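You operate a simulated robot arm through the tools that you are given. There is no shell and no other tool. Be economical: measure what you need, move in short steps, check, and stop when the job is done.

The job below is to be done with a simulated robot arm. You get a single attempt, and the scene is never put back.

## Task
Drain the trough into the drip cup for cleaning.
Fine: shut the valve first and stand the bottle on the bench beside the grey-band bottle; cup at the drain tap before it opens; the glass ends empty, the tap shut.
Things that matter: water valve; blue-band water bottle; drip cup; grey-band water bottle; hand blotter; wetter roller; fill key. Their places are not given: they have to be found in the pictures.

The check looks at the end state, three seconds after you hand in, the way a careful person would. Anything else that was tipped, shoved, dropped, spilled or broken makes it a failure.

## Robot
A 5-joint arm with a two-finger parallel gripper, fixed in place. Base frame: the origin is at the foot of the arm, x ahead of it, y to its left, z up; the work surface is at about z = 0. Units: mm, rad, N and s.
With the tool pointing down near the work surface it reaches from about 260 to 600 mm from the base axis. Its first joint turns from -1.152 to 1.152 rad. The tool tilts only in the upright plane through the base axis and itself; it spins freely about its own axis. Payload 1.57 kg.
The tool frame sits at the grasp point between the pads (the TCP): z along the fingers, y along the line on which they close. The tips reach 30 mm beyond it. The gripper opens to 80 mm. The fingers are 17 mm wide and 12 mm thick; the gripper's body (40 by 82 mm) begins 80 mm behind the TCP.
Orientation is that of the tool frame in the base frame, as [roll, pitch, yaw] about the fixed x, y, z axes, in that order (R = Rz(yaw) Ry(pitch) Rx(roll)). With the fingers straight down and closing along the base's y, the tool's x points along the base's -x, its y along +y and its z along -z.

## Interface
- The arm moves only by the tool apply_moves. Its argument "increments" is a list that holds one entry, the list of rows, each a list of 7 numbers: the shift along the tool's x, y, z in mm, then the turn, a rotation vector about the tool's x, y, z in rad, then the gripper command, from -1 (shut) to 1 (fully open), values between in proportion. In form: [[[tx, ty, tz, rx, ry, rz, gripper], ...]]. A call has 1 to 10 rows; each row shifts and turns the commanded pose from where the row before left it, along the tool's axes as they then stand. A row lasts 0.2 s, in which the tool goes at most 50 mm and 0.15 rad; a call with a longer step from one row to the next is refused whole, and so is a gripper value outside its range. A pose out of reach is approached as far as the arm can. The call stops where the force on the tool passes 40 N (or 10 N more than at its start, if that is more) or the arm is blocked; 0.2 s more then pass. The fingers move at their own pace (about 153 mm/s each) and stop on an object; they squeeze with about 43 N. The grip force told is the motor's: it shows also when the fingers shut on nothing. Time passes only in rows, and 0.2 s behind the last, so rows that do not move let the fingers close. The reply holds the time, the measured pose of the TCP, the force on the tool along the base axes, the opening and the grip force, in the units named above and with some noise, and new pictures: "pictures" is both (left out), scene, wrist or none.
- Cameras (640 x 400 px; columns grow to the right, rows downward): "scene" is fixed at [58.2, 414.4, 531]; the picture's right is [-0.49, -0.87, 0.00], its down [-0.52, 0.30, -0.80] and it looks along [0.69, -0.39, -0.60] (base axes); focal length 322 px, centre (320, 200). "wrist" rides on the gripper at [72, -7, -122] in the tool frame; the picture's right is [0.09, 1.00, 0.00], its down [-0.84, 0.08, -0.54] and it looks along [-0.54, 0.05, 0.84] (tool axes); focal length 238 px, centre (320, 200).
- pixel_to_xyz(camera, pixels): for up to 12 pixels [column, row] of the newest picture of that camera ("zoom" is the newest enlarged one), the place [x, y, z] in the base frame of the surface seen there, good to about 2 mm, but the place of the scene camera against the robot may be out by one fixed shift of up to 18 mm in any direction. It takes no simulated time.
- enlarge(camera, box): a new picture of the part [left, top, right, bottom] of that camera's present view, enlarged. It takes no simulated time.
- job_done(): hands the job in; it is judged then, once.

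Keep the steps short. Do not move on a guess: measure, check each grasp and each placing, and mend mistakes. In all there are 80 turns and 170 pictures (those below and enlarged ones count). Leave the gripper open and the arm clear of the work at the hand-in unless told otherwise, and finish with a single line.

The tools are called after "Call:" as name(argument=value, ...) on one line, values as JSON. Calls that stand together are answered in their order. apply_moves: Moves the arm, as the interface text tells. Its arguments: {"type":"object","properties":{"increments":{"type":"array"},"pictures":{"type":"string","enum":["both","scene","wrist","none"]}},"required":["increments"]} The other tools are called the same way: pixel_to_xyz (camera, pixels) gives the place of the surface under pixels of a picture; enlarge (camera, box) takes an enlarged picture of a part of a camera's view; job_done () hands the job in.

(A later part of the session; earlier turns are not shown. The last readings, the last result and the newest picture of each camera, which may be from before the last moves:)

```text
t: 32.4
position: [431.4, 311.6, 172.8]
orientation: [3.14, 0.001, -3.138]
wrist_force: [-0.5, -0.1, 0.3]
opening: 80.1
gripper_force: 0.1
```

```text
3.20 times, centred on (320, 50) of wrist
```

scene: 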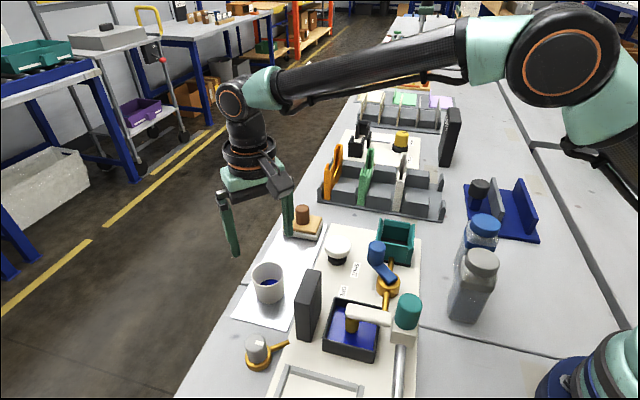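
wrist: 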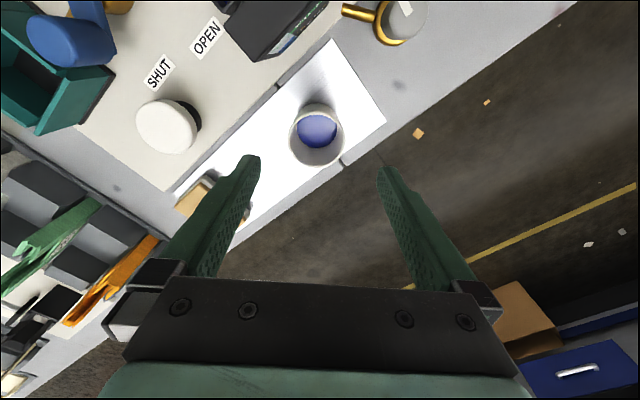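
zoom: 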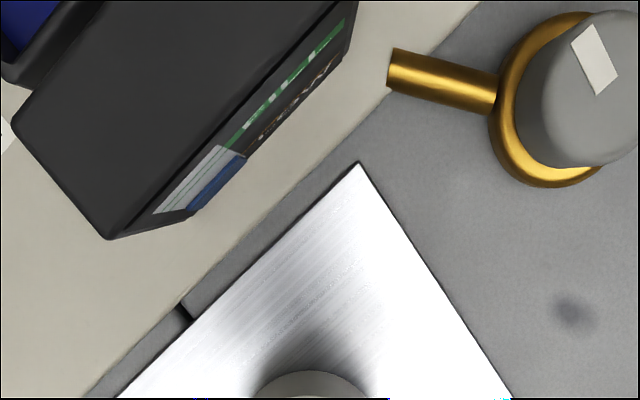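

Face shows a gauge and some icons/text. I spin the tool ~136° so the camera looks at that face from the front; this yaw also suits grasping the cup and the tap.

Call:
apply_moves(increments=[[[0, 0, 0, 0, 0, 0.148, 1], [0, 0, 0, 0, 0, 0.148, 1], [0, 0, 0, 0, 0, 0.148, 1], [0, 0, 0, 0, 0, 0.148, 1], [0, 0, 0, 0, 0, 0.148, 1], [0, 0, 0, 0, 0, 0.148, 1], [0, 0, 0, 0, 0, 0.148, 1], [0, 0, 0, 0, 0, 0.148, 1], [0, 0, 0, 0, 0, 0.148, 1], [0, 0, 0, 0, 0, 0.148, 1]]], pictures="none")

Call:
apply_moves(increments=[[[0, 0, 0, 0, 0, 0.148, 1], [0, 0, 0, 0, 0, 0.148, 1], [0, 0, 0, 0, 0, 0.148, 1], [0, 0, 0, 0, 0, 0.148, 1], [0, 0, 0, 0, 0, 0.148, 1], [0, 0, 0, 0, 0, 0.148, 1], [-20, -25, 0, 0, 0, 0, 1], [0, 0, 0, 0, 0, 0, 1]]], pictures="wrist")

```text
t: 34.6
position: [432.1, 312.9, 171.6]
orientation: [3.139, -0.001, 1.663]
wrist_force: [0.7, 1.0, -0.3]
opening: 80.0
gripper_force: 0.1
```

```text
t: 36.4
position: [404.3, 310.2, 171.6]
orientation: [3.141, -0.003, 0.785]
wrist_force: [0.1, 0.4, 0.6]
opening: 80.1
gripper_force: 0.0
out of reach, approached as far as the arm can: row 7
```

wrist: 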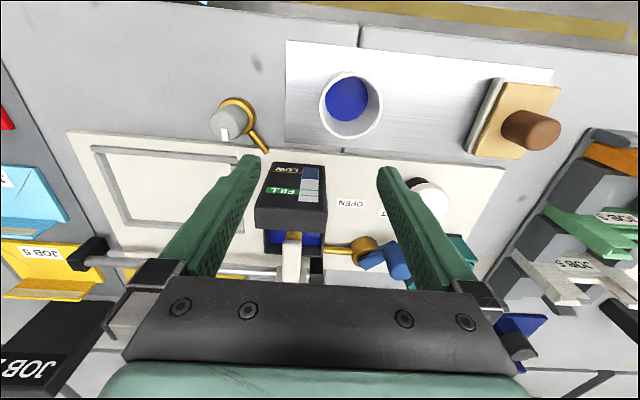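

Call:
enlarge(camera="wrist", box=[200, 70, 400, 240])

```text
2.35 times, centred on (300, 155) of wrist
```

zoom: 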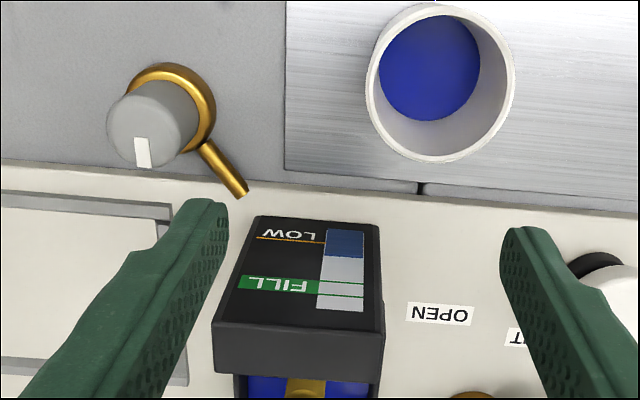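

The gauge reads just above LOW (blue). The knob's mark points inward. Now go to the cup centre (441,308.5), stay at z≈150 first.

Call:
apply_moves(increments=[[[12.4, 13.5, 0, 0, 0, 0, 1], [12.4, 13.5, 20, 0, 0, 0, 1], [0, 0, 0, 0, 0, 0, 1]]], pictures="wrist")

```text
t: 37.2
position: [442.0, 308.4, 153.3]
orientation: [3.142, -0.002, 0.779]
wrist_force: [-0.4, -0.7, -0.4]
opening: 80.2
gripper_force: 0.0
```

wrist: 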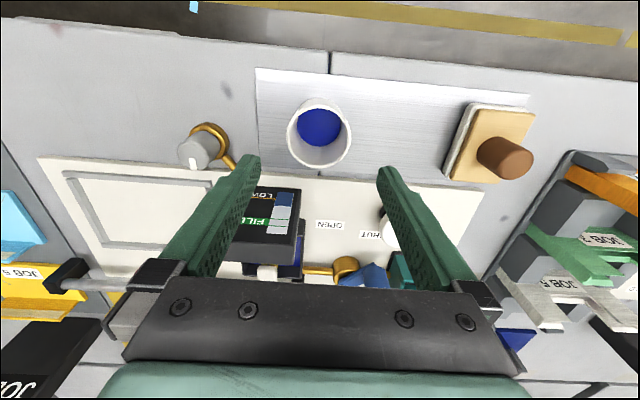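

Clear. Descend to z≈46 and close gently.

Call:
apply_moves(increments=[[[0, 0, 30, 0, 0, 0, 1], [0, 0, 30, 0, 0, 0, 1], [0, 0, 30, 0, 0, 0, 1], [0, 0, 17, 0, 0, 0, 1], [0, 0, 0, 0, 0, 0, 1]]], pictures="wrist")

Call:
apply_moves(increments=[[[0, 0, 0, 0, 0, 0, 0.5], [0, 0, 0, 0, 0, 0, 0.3], [0, 0, 0, 0, 0, 0, -1], [0, 0, 0, 0, 0, 0, -1]]], pictures="wrist")

```text
t: 38.4
position: [440.8, 308.9, 46.0]
orientation: [-3.141, -0.001, 0.778]
wrist_force: [0.7, -0.2, 0.4]
opening: 80.2
gripper_force: 0.0
```

wrist: 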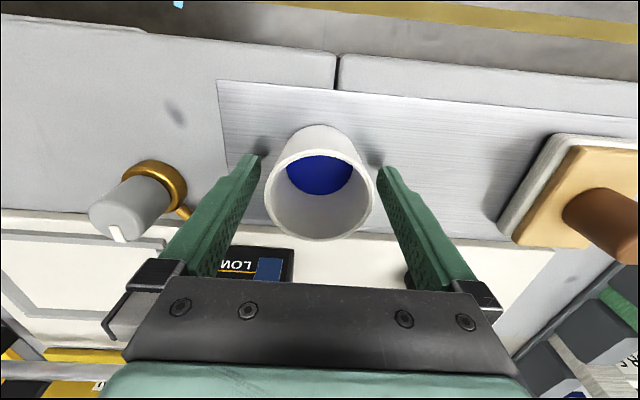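

```text
t: 39.4
position: [441.0, 307.8, 45.6]
orientation: [-3.141, -0.002, 0.779]
wrist_force: [0.2, 0.1, 0.1]
opening: 58.4
gripper_force: 42.9
```

wrist: 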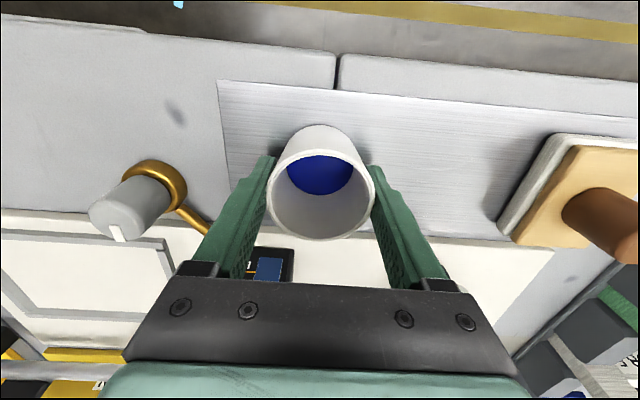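

Cup held (58.4 mm). Lift 45 mm gently.

Call:
apply_moves(increments=[[[0, 0, -5, 0, 0, 0, -1], [0, 0, -10, 0, 0, 0, -1], [0, 0, -12, 0, 0, 0, -1], [0, 0, -12, 0, 0, 0, -1], [0, 0, -6, 0, 0, 0, -1], [0, 0, 0, 0, 0, 0, -1]]], pictures="none")

Call:
apply_moves(increments=[[[1, -6, 0, 0, 0, 0, -1], [2, -12, 0, 0, 0, 0, -1], [2.5, -14.5, 0, 0, 0, 0, -1], [2.5, -14.5, 0, 0, 0, 0, -1], [2.5, -14.5, 0, 0, 0, 0, -1], [2.5, -14.5, 0, 0, 0, 0, -1], [2.5, -14.5, 0, 0, 0, 0, -1], [2, -12, 0, 0, 0, 0, -1], [1, -5.8, 0, 0, 0, 0, -1], [0, 0, 0, 0, 0, 0, -1]]], pictures="both")

```text
t: 40.8
position: [440.6, 308.2, 89.7]
orientation: [-3.141, -0.002, 0.779]
wrist_force: [0.0, 0.4, -1.0]
opening: 58.3
gripper_force: 43.3
```

```text
t: 43.0
position: [428.1, 328.4, 90.7]
orientation: [-3.141, -0.002, 0.785]
wrist_force: [0.1, 0.8, -1.2]
opening: 58.4
gripper_force: 42.9
out of reach, approached as far as the arm can: row 3, 4, 5, 6, 7, 8, 9
```

scene: 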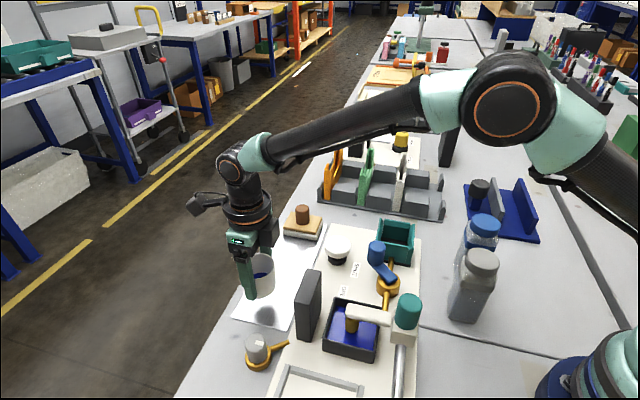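
wrist: 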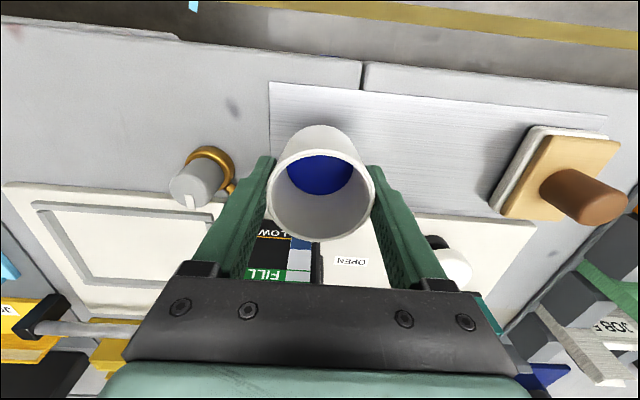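

The spin joint reached its limit (yaw must exceed the base angle by ~0.13). The cup is still held upright. I spin back 0.3 rad and continue to (378,398).

Call:
apply_moves(increments=[[[0, 0, 0, 0, 0, -0.1, -1], [0, 0, 0, 0, 0, -0.1, -1], [0, 0, 0, 0, 0, -0.08, -1], [6.1, -12.9, 0, 0, 0, 0, -1], [6.1, -12.9, 0, 0, 0, 0, -1], [6.1, -12.9, 0, 0, 0, 0, -1], [6.1, -12.9, 0, 0, 0, 0, -1], [6.1, -12.9, 0, 0, 0, 0, -1], [6.1, -12.9, 0, 0, 0, 0, -1], [0, 0, 0, 0, 0, 0, -1]]], pictures="both")

```text
t: 45.2
position: [378.5, 398.0, 88.2]
orientation: [3.141, -0.001, 1.057]
wrist_force: [0.6, 0.3, -0.6]
opening: 58.3
gripper_force: 42.7
```

scene: 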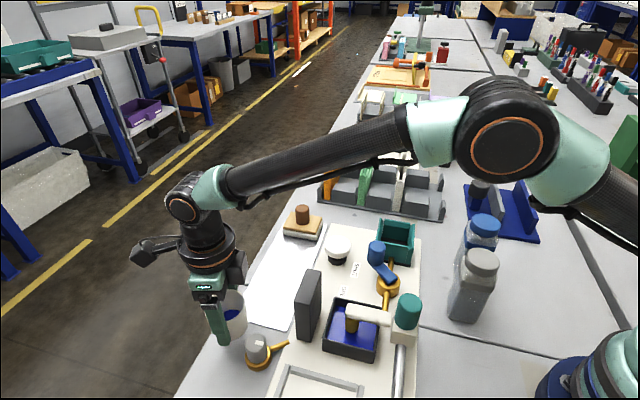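
wrist: 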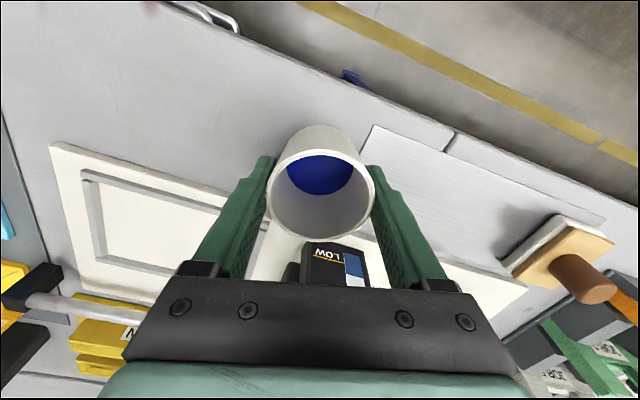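

Over the spot. Lower 40 mm, then feel for contact.

Call:
apply_moves(increments=[[[0, 0, 12, 0, 0, 0, -1], [0, 0, 14, 0, 0, 0, -1], [0, 0, 10, 0, 0, 0, -1], [0, 0, 5, 0, 0, 0, -1], [0, 0, 2, 0, 0, 0, -1], [0, 0, 0, 0, 0, 0, -1]]], pictures="both")

Call:
enlarge(camera="scene", box=[170, 260, 330, 390])

```text
t: 46.6
position: [378.3, 396.7, 47.0]
orientation: [-3.14, -0.001, 1.057]
wrist_force: [0.4, 0.2, -0.6]
opening: 58.2
gripper_force: 43.1
```

scene: 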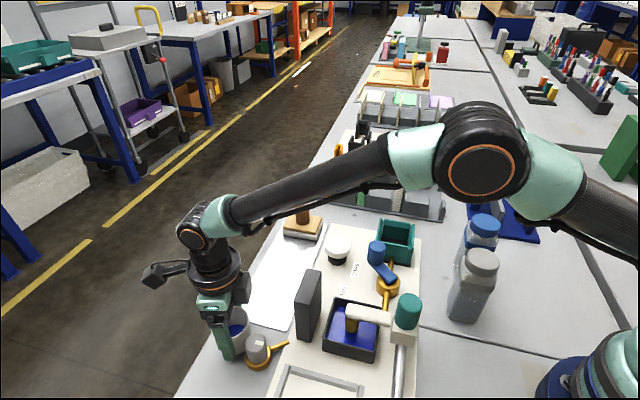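
wrist: 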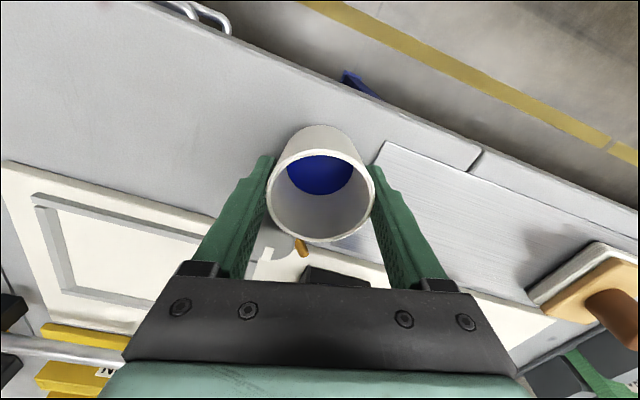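

```text
3.08 times, centred on (250, 325) of scene
```

zoom: 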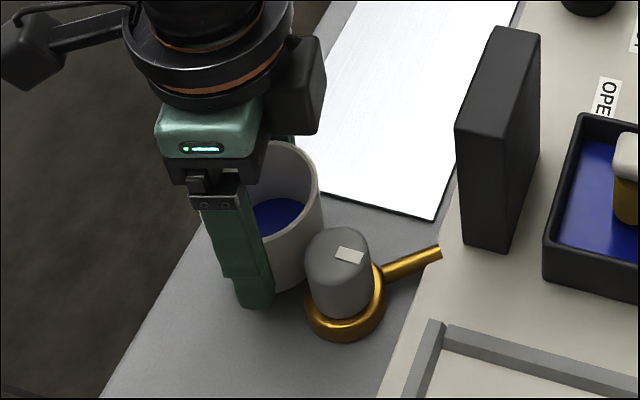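

Cup sits clear of tap and sheet. Touch down.

Call:
apply_moves(increments=[[[0, 0, 1.5, 0, 0, 0, -1], [0, 0, 1.5, 0, 0, 0, -1], [0, 0, 0, 0, 0, 0, -1]]], pictures="none")

Call:
apply_moves(increments=[[[0, 0, 1, 0, 0, 0, -1], [0, 0, 0, 0, 0, 0, -1]]], pictures="none")

```text
t: 47.4
position: [378.9, 398.0, 44.7]
orientation: [3.141, -0.002, 1.057]
wrist_force: [-0.2, -0.1, -0.8]
opening: 58.4
gripper_force: 42.9
```

```text
t: 48.0
position: [378.6, 398.2, 43.1]
orientation: [3.141, -0.001, 1.057]
wrist_force: [0.5, 0.2, -0.7]
opening: 58.4
gripper_force: 42.6
```

Call:
apply_moves(increments=[[[0, 0, 1, 0, 0, 0, -1], [0, 0, 0, 0, 0, 0, -1]]], pictures="none")

```text
t: 48.6
position: [378.3, 398.3, 42.0]
orientation: [3.141, -0.001, 1.056]
wrist_force: [-0.7, -0.3, 1.6]
opening: 58.4
gripper_force: 42.8
```

Contact begins (+1.6 N). Release and rise.

Call:
apply_moves(increments=[[[0, 0, 0, 0, 0, 0, 0.5], [0, 0, 0, 0, 0, 0, 0.9], [0, 0, 0, 0, 0, 0, 0.9], [0, 0, -25, 0, 0, 0, 0.9], [0, 0, -40, 0, 0, 0, 0.9], [0, 0, -40, 0, 0, 0, 0.9], [0, 0, -20, 0, 0, 0, 0.9], [0, 0, 0, 0, 0, 0, 0.9]]], pictures="both")

Call:
enlarge(camera="scene", box=[170, 260, 330, 390])

```text
t: 50.4
position: [377.4, 397.5, 167.5]
orientation: [-3.141, -0.001, 1.057]
wrist_force: [-0.4, 0.6, 0.3]
opening: 76.1
gripper_force: 0.0
```

scene: 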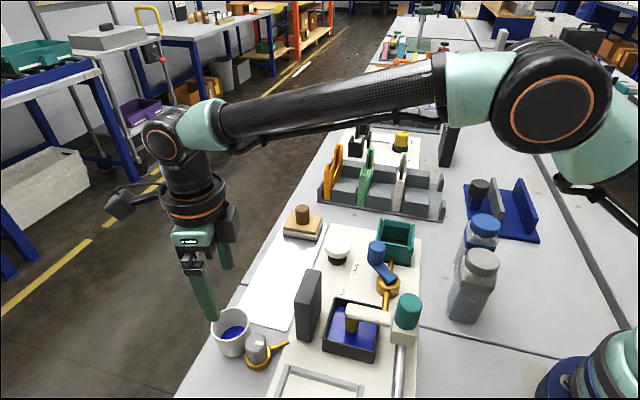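
wrist: 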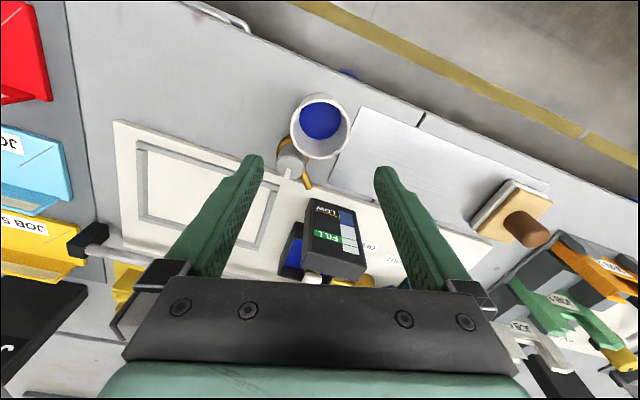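

```text
3.08 times, centred on (250, 325) of scene
```

zoom: 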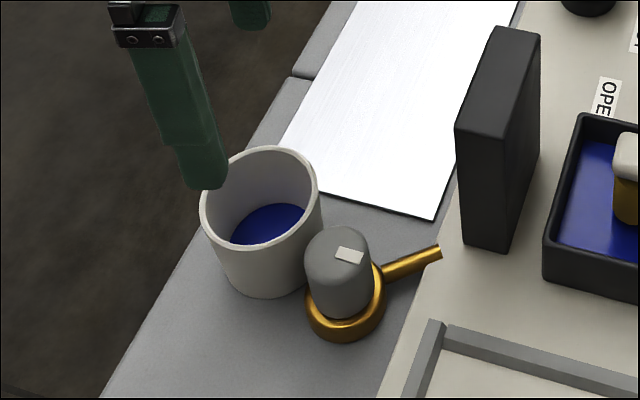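

Cup placed upright next to the tap. Now spin to yaw ≈2.97 for the tap knob (fingers clear of cup through the turn) and go above it.

Call:
apply_moves(increments=[[[0, 0, 0, 0, 0, -0.147, 0.9], [0, 0, 0, 0, 0, -0.147, 0.9], [0, 0, 0, 0, 0, -0.147, 0.9], [0, 0, 0, 0, 0, -0.147, 0.9], [0, 0, 0, 0, 0, -0.147, 0.9], [0, 0, 0, 0, 0, -0.147, 0.9], [0, 0, 0, 0, 0, -0.147, 0.9], [0, 0, 0, 0, 0, -0.147, 0.9], [0, 0, 0, 0, 0, -0.147, 0.9], [0, 0, 0, 0, 0, -0.147, 0.9]]], pictures="none")

Call:
apply_moves(increments=[[[0, 0, 0, 0, 0, -0.147, 0.9], [0, 0, 0, 0, 0, -0.147, 0.9], [0, 0, 0, 0, 0, -0.147, 0.9], [22.3, -15.8, 0, 0, 0, 0, 0.9], [22.3, -15.8, 0, 0, 0, 0, 0.9], [0, 0, 0, 0, 0, 0, 0.25]]], pictures="wrist")

Call:
enlarge(camera="wrist", box=[230, 60, 430, 220])

```text
t: 52.6
position: [377.5, 396.6, 167.9]
orientation: [3.14, -0.001, 2.53]
wrist_force: [-0.2, -0.6, 0.6]
opening: 76.0
gripper_force: 0.0
```

```text
t: 54.0
position: [329.2, 374.4, 166.5]
orientation: [3.14, 0.001, 2.968]
wrist_force: [0.8, -0.2, 0.0]
opening: 50.0
gripper_force: 0.0
```

wrist: 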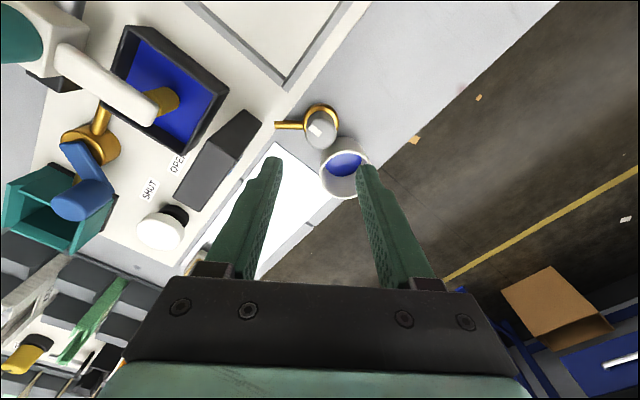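

```text
2.50 times, centred on (330, 140) of wrist
```

zoom: 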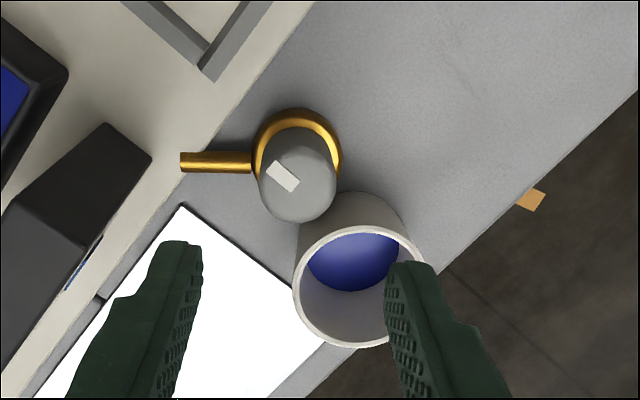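

Measure knob centre and cup rim in this view to confirm finger clearances.

Call:
pixel_to_xyz(camera="zoom", pixels=[[298, 190], [262, 190], [334, 190], [298, 220], [298, 158], [296, 275], [360, 230], [425, 280], [360, 344], [310, 245]])

```text
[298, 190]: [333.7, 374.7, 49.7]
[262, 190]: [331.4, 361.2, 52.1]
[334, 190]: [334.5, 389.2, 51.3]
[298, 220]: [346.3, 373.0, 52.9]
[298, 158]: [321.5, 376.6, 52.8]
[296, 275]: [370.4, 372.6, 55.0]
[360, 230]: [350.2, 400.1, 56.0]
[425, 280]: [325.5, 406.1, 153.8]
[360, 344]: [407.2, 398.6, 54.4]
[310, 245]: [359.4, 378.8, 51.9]
```

Knob centre ≈(331.5,375), cup centre ≈(379,399). Narrow the opening to 44 mm, centre, and come down in two stages.

Call:
apply_moves(increments=[[[-2.2, 1, 20, 0, 0, 0, 0.1], [0, 0, 30, 0, 0, 0, 0.1], [0, 0, 20, 0, 0, 0, 0.1], [0, 0, 0, 0, 0, 0, 0.1]]], pictures="both")

Call:
enlarge(camera="scene", box=[170, 260, 330, 390])

```text
t: 55.0
position: [331.2, 375.7, 96.2]
orientation: [3.139, 0.003, 2.968]
wrist_force: [0.3, 0.0, -0.4]
opening: 44.0
gripper_force: 0.0
```

scene: 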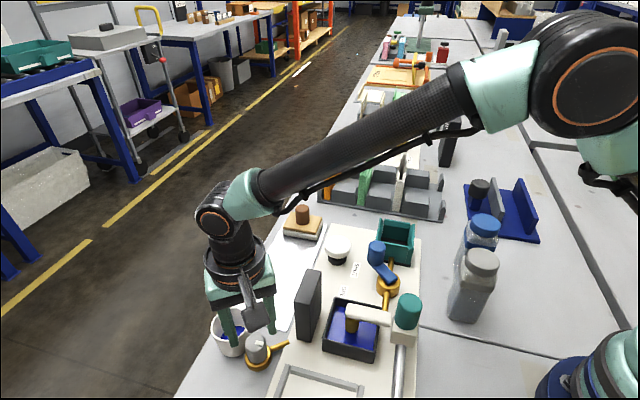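
wrist: 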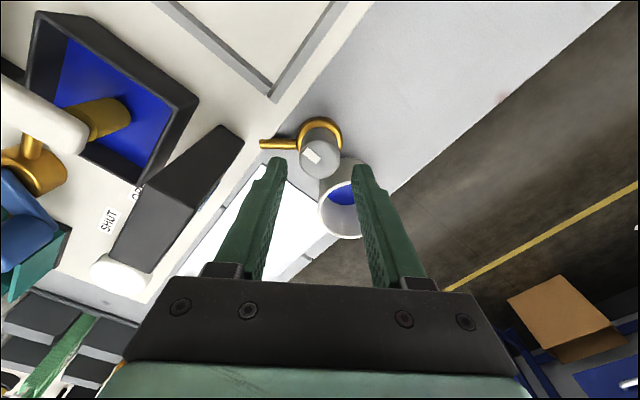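

```text
3.08 times, centred on (250, 325) of scene
```

zoom: 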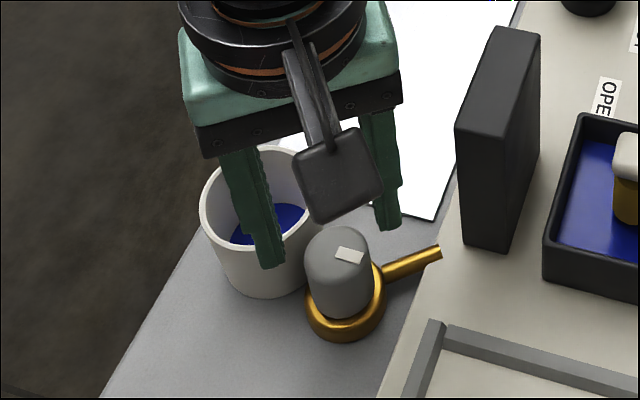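

Alignment is good. Descend to z≈57 in steps and check force.

Call:
apply_moves(increments=[[[0, 0, 14, 0, 0, 0, 0.1], [0, 0, 14, 0, 0, 0, 0.1], [0, 0, 11, 0, 0, 0, 0.1], [0, 0, 0, 0, 0, 0, 0.1]]], pictures="both")

Call:
enlarge(camera="scene", box=[170, 260, 330, 390])

```text
t: 56.0
position: [332.4, 375.7, 57.5]
orientation: [3.139, 0.003, 2.969]
wrist_force: [0.3, 0.5, -0.3]
opening: 44.1
gripper_force: 0.0
```

scene: 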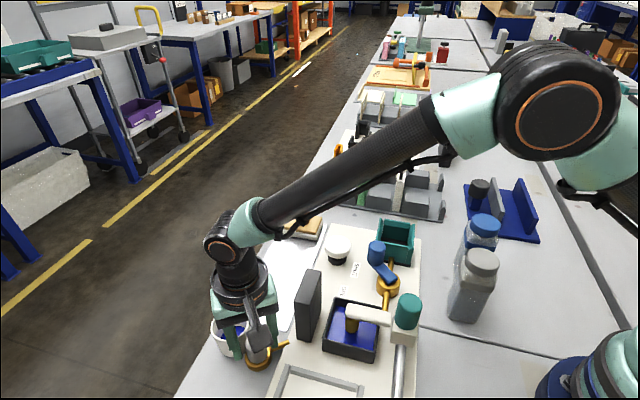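
wrist: 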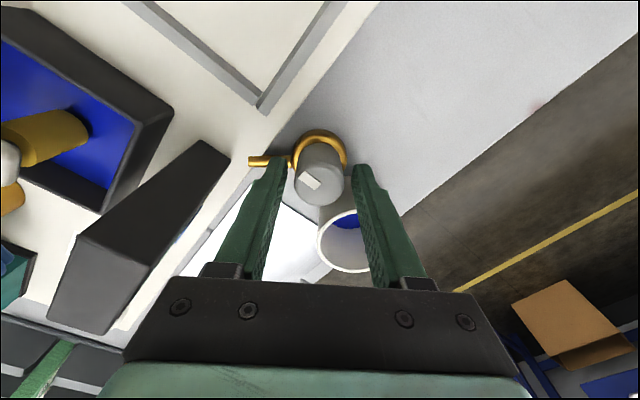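

```text
3.08 times, centred on (250, 325) of scene
```

zoom: 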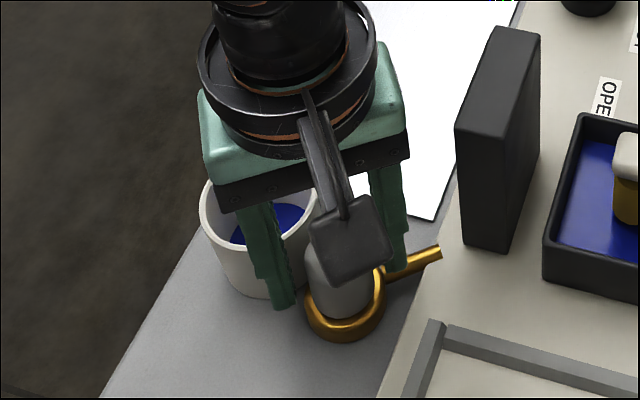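

Fingers straddle the knob, with the cup clear. Close.

Call:
apply_moves(increments=[[[0, 0, 0, 0, 0, 0, -0.2], [0, 0, 0, 0, 0, 0, -1], [0, 0, 0, 0, 0, 0, -1]]], pictures="wrist")

```text
t: 56.8
position: [331.1, 374.0, 57.2]
orientation: [3.14, 0.001, 2.969]
wrist_force: [-0.3, -3.2, 0.9]
opening: 31.1
gripper_force: 39.6
```

wrist: 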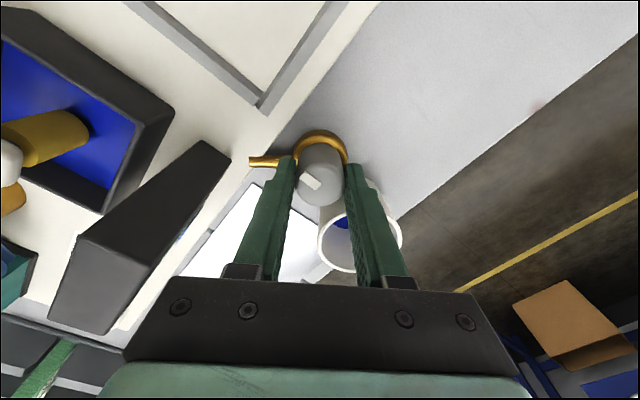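

Gripped (31 mm). Try a CCW turn of 0.42 rad and see whether it moves.

Call:
apply_moves(increments=[[[0, 0, 0, 0, 0, -0.14, -1], [0, 0, 0, 0, 0, -0.14, -1], [0, 0, 0, 0, 0, -0.14, -1], [0, 0, 0, 0, 0, 0, -1]]], pictures="wrist")

Call:
enlarge(camera="wrist", box=[230, 100, 430, 280])

```text
t: 57.8
position: [332.3, 374.5, 57.3]
orientation: [-3.141, 0.003, -2.894]
wrist_force: [-0.5, -4.8, -4.2]
opening: 31.2
gripper_force: 40.2
```

wrist: 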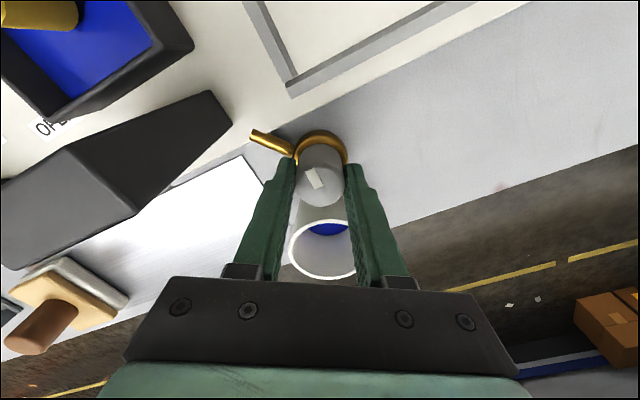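

```text
2.22 times, centred on (330, 190) of wrist
```

zoom: 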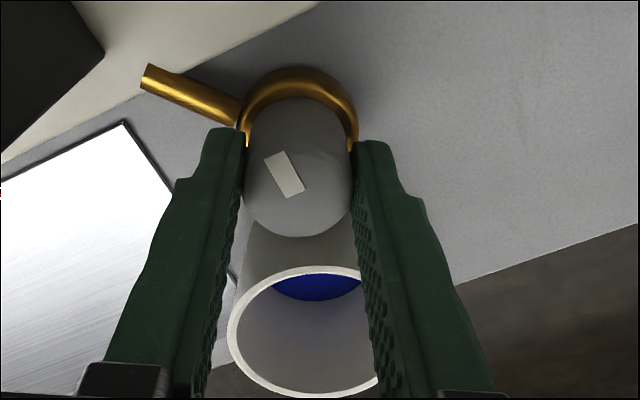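

The pointer rotated in the image just as the surroundings did, so the knob did not follow: CCW is the closed stop. It opens clockwise. Re-grip: open to 40 mm, spin CCW 0.78 more to make room, then close.

Call:
apply_moves(increments=[[[0, 0, 0, 0, 0, 0, 0], [0, 0, 0, 0, 0, 0, 0], [0, 0, 0, 0, 0, -0.14, 0], [0, 0, 0, 0, 0, -0.14, 0], [0, 0, 0, 0, 0, -0.14, 0], [0, 0, 0, 0, 0, -0.14, 0], [0, 0, 0, 0, 0, -0.14, 0], [0, 0, 0, 0, 0, 0, 0], [0, 0, 0, 0, 0, 0, -1], [0, 0, 0, 0, 0, 0, -1]]], pictures="wrist")

Call:
enlarge(camera="wrist", box=[230, 100, 430, 280])

```text
t: 60.0
position: [332.4, 375.1, 57.7]
orientation: [3.141, 0.001, -2.196]
wrist_force: [4.5, -5.0, 0.1]
opening: 31.3
gripper_force: 40.1
```

wrist: 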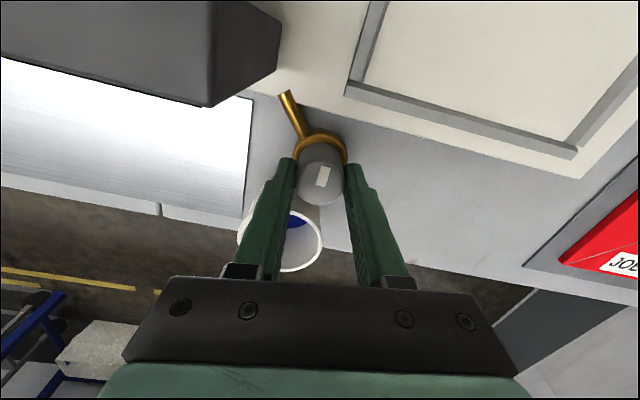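

```text
2.22 times, centred on (330, 190) of wrist
```

zoom: 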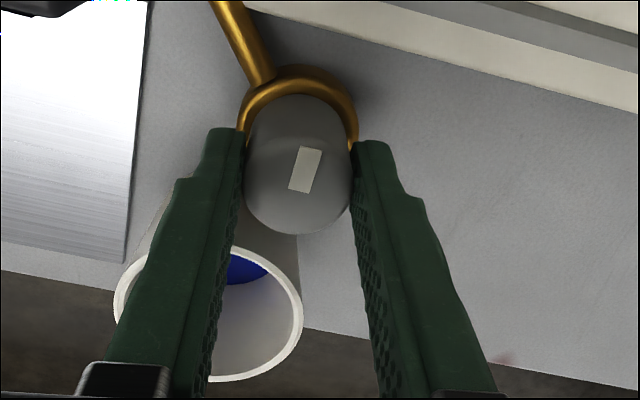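

Now turn CW 0.56 rad.

Call:
apply_moves(increments=[[[0, 0, 0, 0, 0, 0.14, -1], [0, 0, 0, 0, 0, 0.14, -1], [0, 0, 0, 0, 0, 0.14, -1], [0, 0, 0, 0, 0, 0.14, -1], [0, 0, 0, 0, 0, 0, -1]]], pictures="both")

Call:
enlarge(camera="wrist", box=[230, 100, 430, 280])

```text
t: 61.2
position: [332.5, 374.9, 58.5]
orientation: [3.139, 0.001, -2.758]
wrist_force: [14.8, -8.9, -2.6]
opening: 31.1
gripper_force: 39.9
```

scene: 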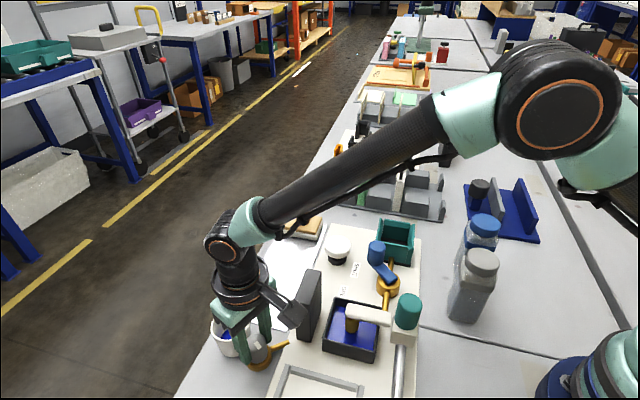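
wrist: 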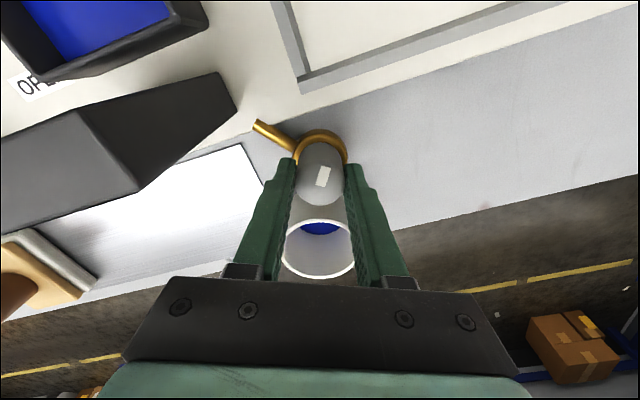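

```text
2.22 times, centred on (330, 190) of wrist
```

zoom: 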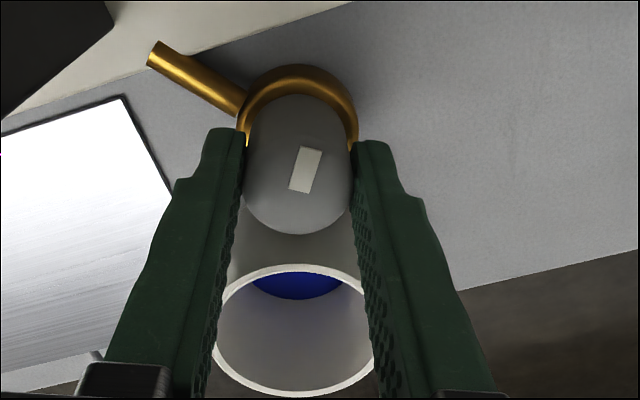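

The knob follows. Continue CW another 0.5 rad.

Call:
apply_moves(increments=[[[0, 0, 0, 0, 0, 0.13, -1], [0, 0, 0, 0, 0, 0.13, -1], [0, 0, 0, 0, 0, 0.13, -1], [0, 0, 0, 0, 0, 0.13, -1], [0, 0, 0, 0, 0, 0, -1]]], pictures="both")

Call:
enlarge(camera="wrist", box=[230, 100, 430, 280])

```text
t: 62.4
position: [331.3, 374.1, 58.5]
orientation: [3.14, 0.001, 3.005]
wrist_force: [19.4, -4.9, -12.6]
opening: 31.3
gripper_force: 40.6
```

scene: 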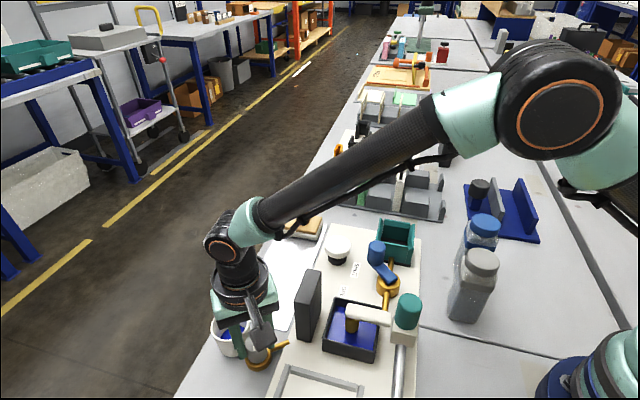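
wrist: 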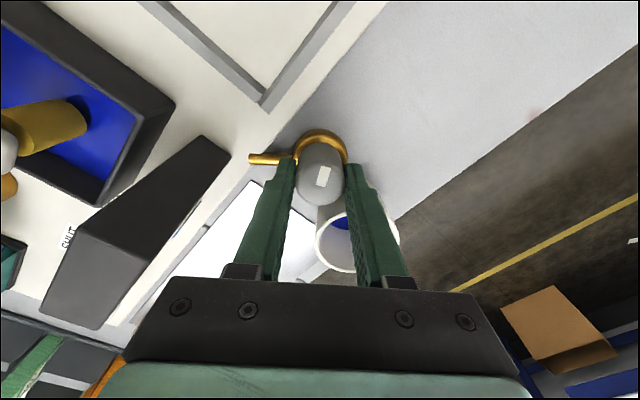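

```text
2.22 times, centred on (330, 190) of wrist
```

zoom: 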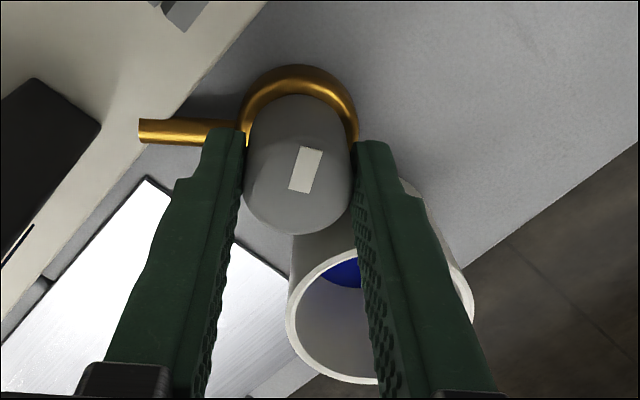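

Turned 62° so far. Check for draining later; regrip: open, spin CCW 0.98, close.

Call:
apply_moves(increments=[[[0, 0, 0, 0, 0, 0, 0], [0, 0, 0, 0, 0, 0, 0], [0, 0, 0, 0, 0, -0.14, 0], [0, 0, 0, 0, 0, -0.14, 0], [0, 0, 0, 0, 0, -0.14, 0], [0, 0, 0, 0, 0, -0.14, 0], [0, 0, 0, 0, 0, -0.14, 0], [0, 0, 0, 0, 0, -0.14, 0], [0, 0, 0, 0, 0, -0.14, 0], [0, 0, 0, 0, 0, 0, 0]]], pictures="both")

Call:
enlarge(camera="scene", box=[200, 280, 400, 390])

```text
t: 64.6
position: [332.4, 374.5, 58.3]
orientation: [3.141, 0.002, -2.293]
wrist_force: [-1.3, 0.0, -0.5]
opening: 40.0
gripper_force: 0.0
```

scene: 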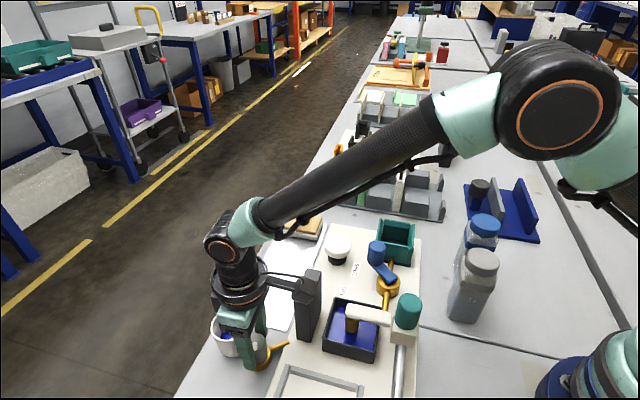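
wrist: 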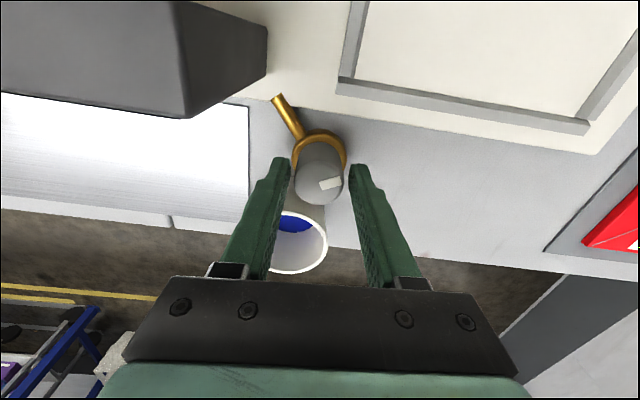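

```text
3.20 times, centred on (300, 335) of scene
```

zoom: 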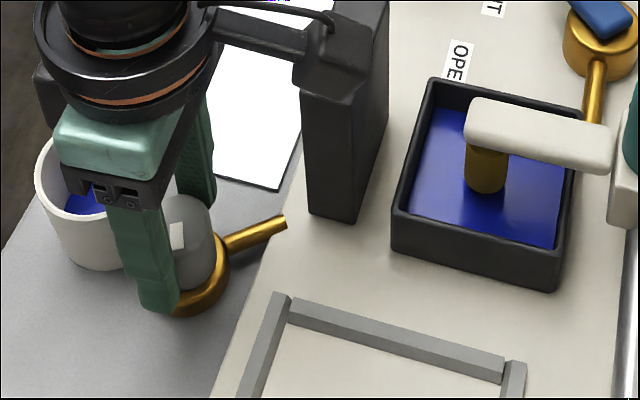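

Mark has moved as expected. Close and turn CW further, 0.45 rad, to reach the open stop.

Call:
apply_moves(increments=[[[0, 0, 0, 0, 0, 0, -1], [0, 0, 0, 0, 0, 0, -1], [0, 0, 0, 0, 0, 0.13, -1], [0, 0, 0, 0, 0, 0.13, -1], [0, 0, 0, 0, 0, 0.13, -1], [0, 0, 0, 0, 0, 0.13, -1], [0, 0, 0, 0, 0, 0, -1]]], pictures="both")

Call:
enlarge(camera="scene", box=[200, 280, 400, 390])

Call:
enlarge(camera="wrist", box=[230, 100, 430, 280])

```text
t: 66.2
position: [331.9, 375.5, 58.1]
orientation: [3.139, 0.003, -2.819]
wrist_force: [13.5, -12.5, 1.6]
opening: 31.6
gripper_force: 39.9
```

scene: 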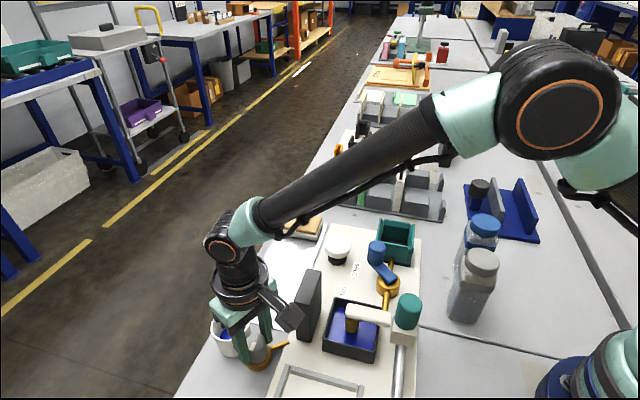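
wrist: 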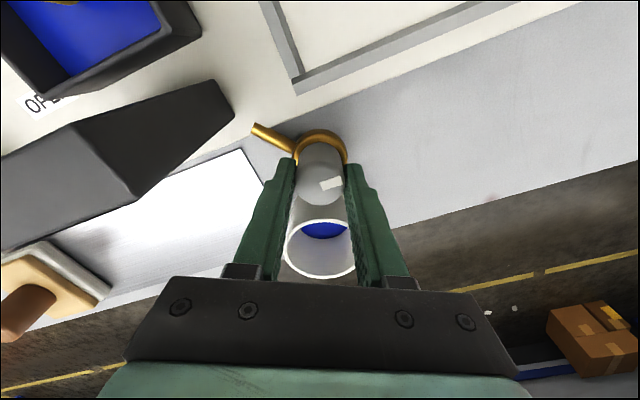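

```text
3.20 times, centred on (300, 335) of scene
```

zoom: 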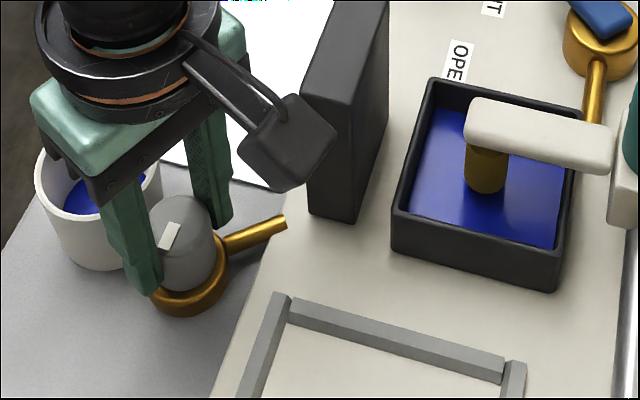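

```text
2.22 times, centred on (330, 190) of wrist
```

zoom: 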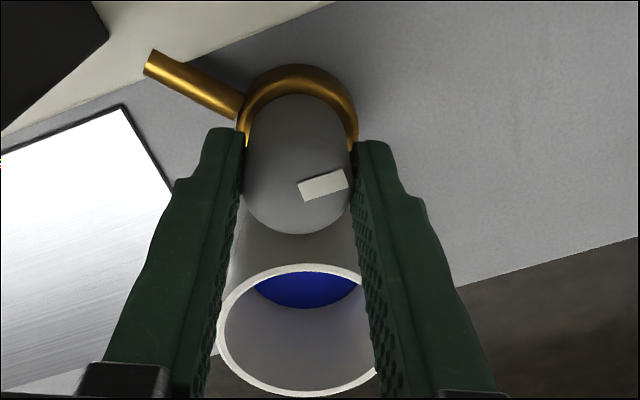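

Turned ~92° without a stop. Try another 0.39 rad and compare the pointer.

Call:
apply_moves(increments=[[[0, 0, 0, 0, 0, 0.13, -1], [0, 0, 0, 0, 0, 0.13, -1], [0, 0, 0, 0, 0, 0.13, -1], [0, 0, 0, 0, 0, 0, -1]]], pictures="wrist")

Call:
enlarge(camera="wrist", box=[230, 100, 430, 280])

Call:
enlarge(camera="scene", box=[200, 280, 400, 390])

```text
t: 67.2
position: [330.6, 374.6, 57.4]
orientation: [-3.141, -0.001, 3.077]
wrist_force: [0.8, -7.7, 1.5]
opening: 31.4
gripper_force: 40.2
```

wrist: 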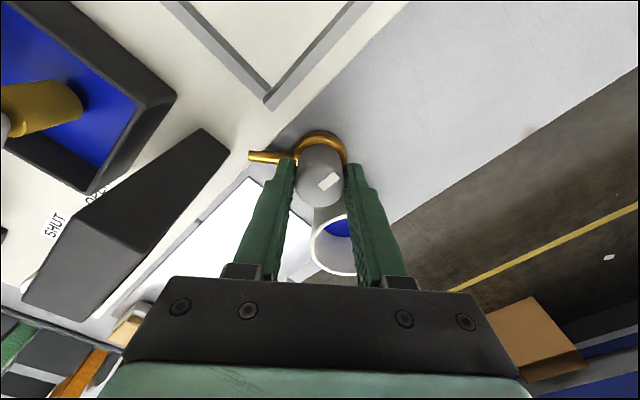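

```text
2.22 times, centred on (330, 190) of wrist
```

zoom: 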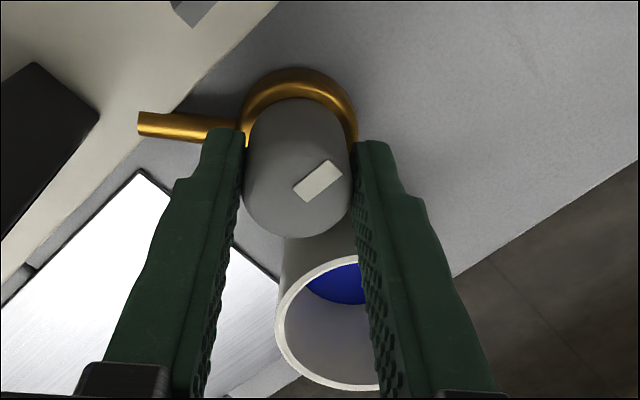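

```text
3.20 times, centred on (300, 335) of scene
```

zoom: 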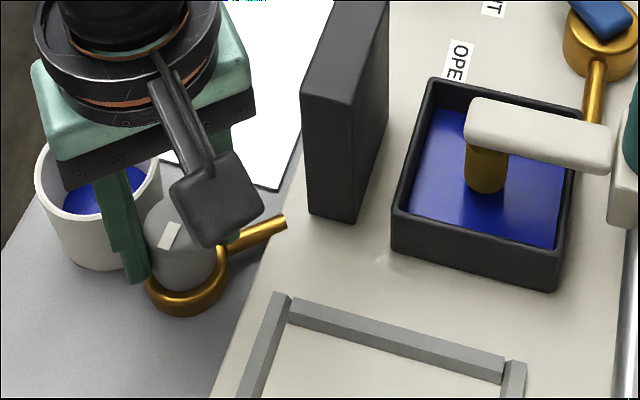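

The pointer now slips, so the tap is at its full-open stop. The cup's blue seems larger. Release, rise, and go to where the gauge face is visible.

Call:
apply_moves(increments=[[[0, 0, 0, 0, 0, 0, 0], [0, 0, 0, 0, 0, 0, 0], [0, 0, -20, 0, 0, 0, 0], [0, 0, -40, 0, 0, 0, 0], [0, 0, -40, 0, 0, 0, 0], [0, 0, -15, 0, 0, 0, 0], [-45, -20, 0, 0, 0, 0, 0], [-45, -30, 0, 0, 0, 0, 0.5], [0, 0, 0, 0, 0, 0, 0.5]]], pictures="both")

Call:
enlarge(camera="wrist", box=[180, 0, 420, 150])

Call:
enlarge(camera="scene", box=[200, 280, 400, 390])

```text
refused: row 8 steps farther than a row can; nothing moved
```

```text
2.67 times, centred on (300, 75) of wrist
```

zoom: 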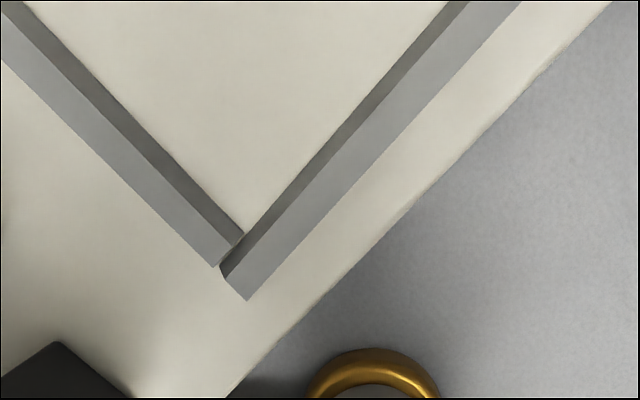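

```text
3.20 times, centred on (300, 335) of scene
```

zoom: 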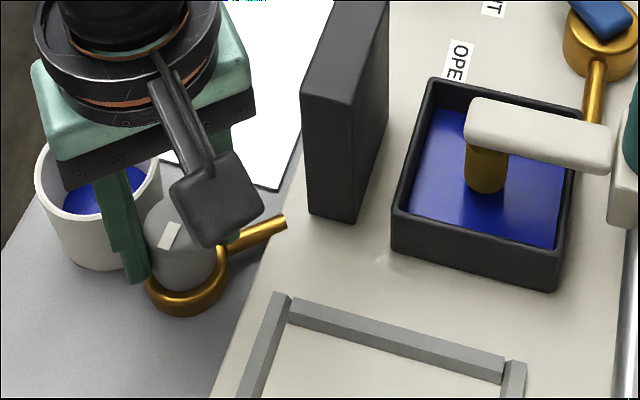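

One row was too long. Repeat with shorter rows.

Call:
apply_moves(increments=[[[0, 0, 0, 0, 0, 0, 0], [0, 0, 0, 0, 0, 0, 0], [0, 0, -20, 0, 0, 0, 0], [0, 0, -40, 0, 0, 0, 0], [0, 0, -40, 0, 0, 0, 0], [0, 0, -15, 0, 0, 0, 0], [-35, -23, 0, 0, 0, 0, 0], [-35, -23, 0, 0, 0, 0, 0.5], [-30, -20, 0, 0, 0, 0, 0.5], [0, 0, 0, 0, 0, 0, 0.5]]], pictures="both")

Call:
enlarge(camera="wrist", box=[180, 0, 420, 150])

Call:
enlarge(camera="scene", box=[200, 280, 400, 390])

```text
t: 69.4
position: [425.7, 302.4, 172.1]
orientation: [3.139, 0.001, 3.079]
wrist_force: [-0.3, -0.2, -0.2]
opening: 60.1
gripper_force: 0.0
```

scene: 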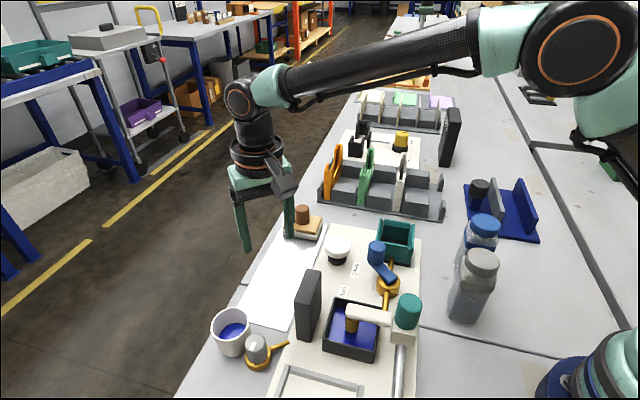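
wrist: 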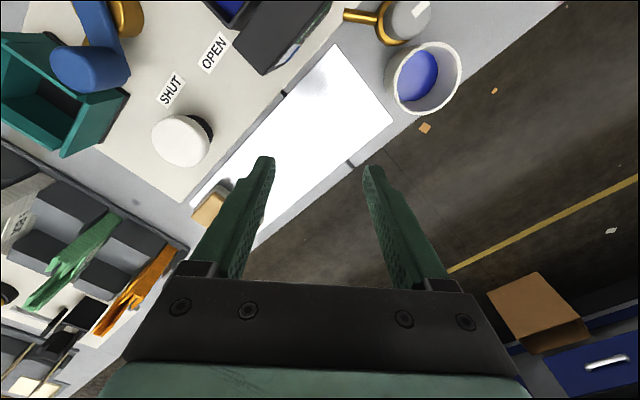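

```text
2.67 times, centred on (300, 75) of wrist
```

zoom: 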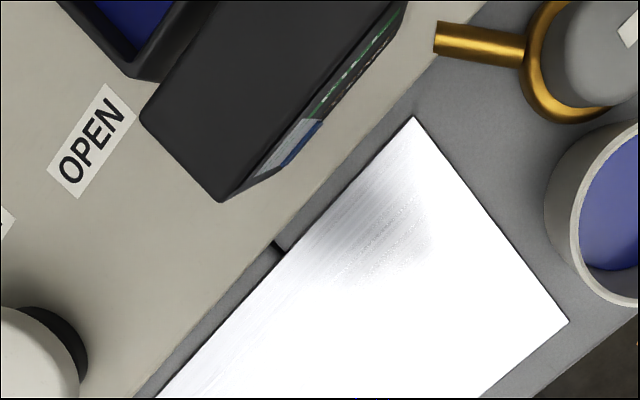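

```text
3.20 times, centred on (300, 335) of scene
```

zoom: 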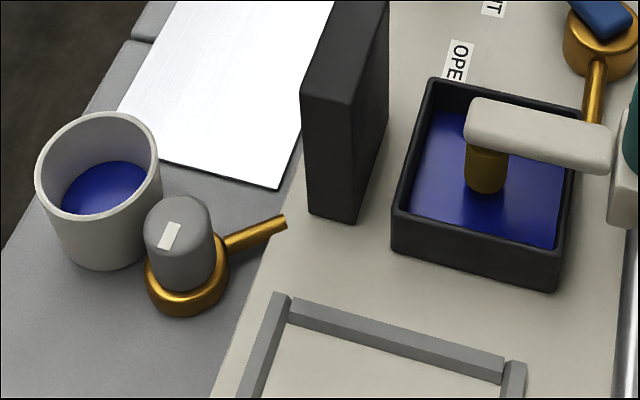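

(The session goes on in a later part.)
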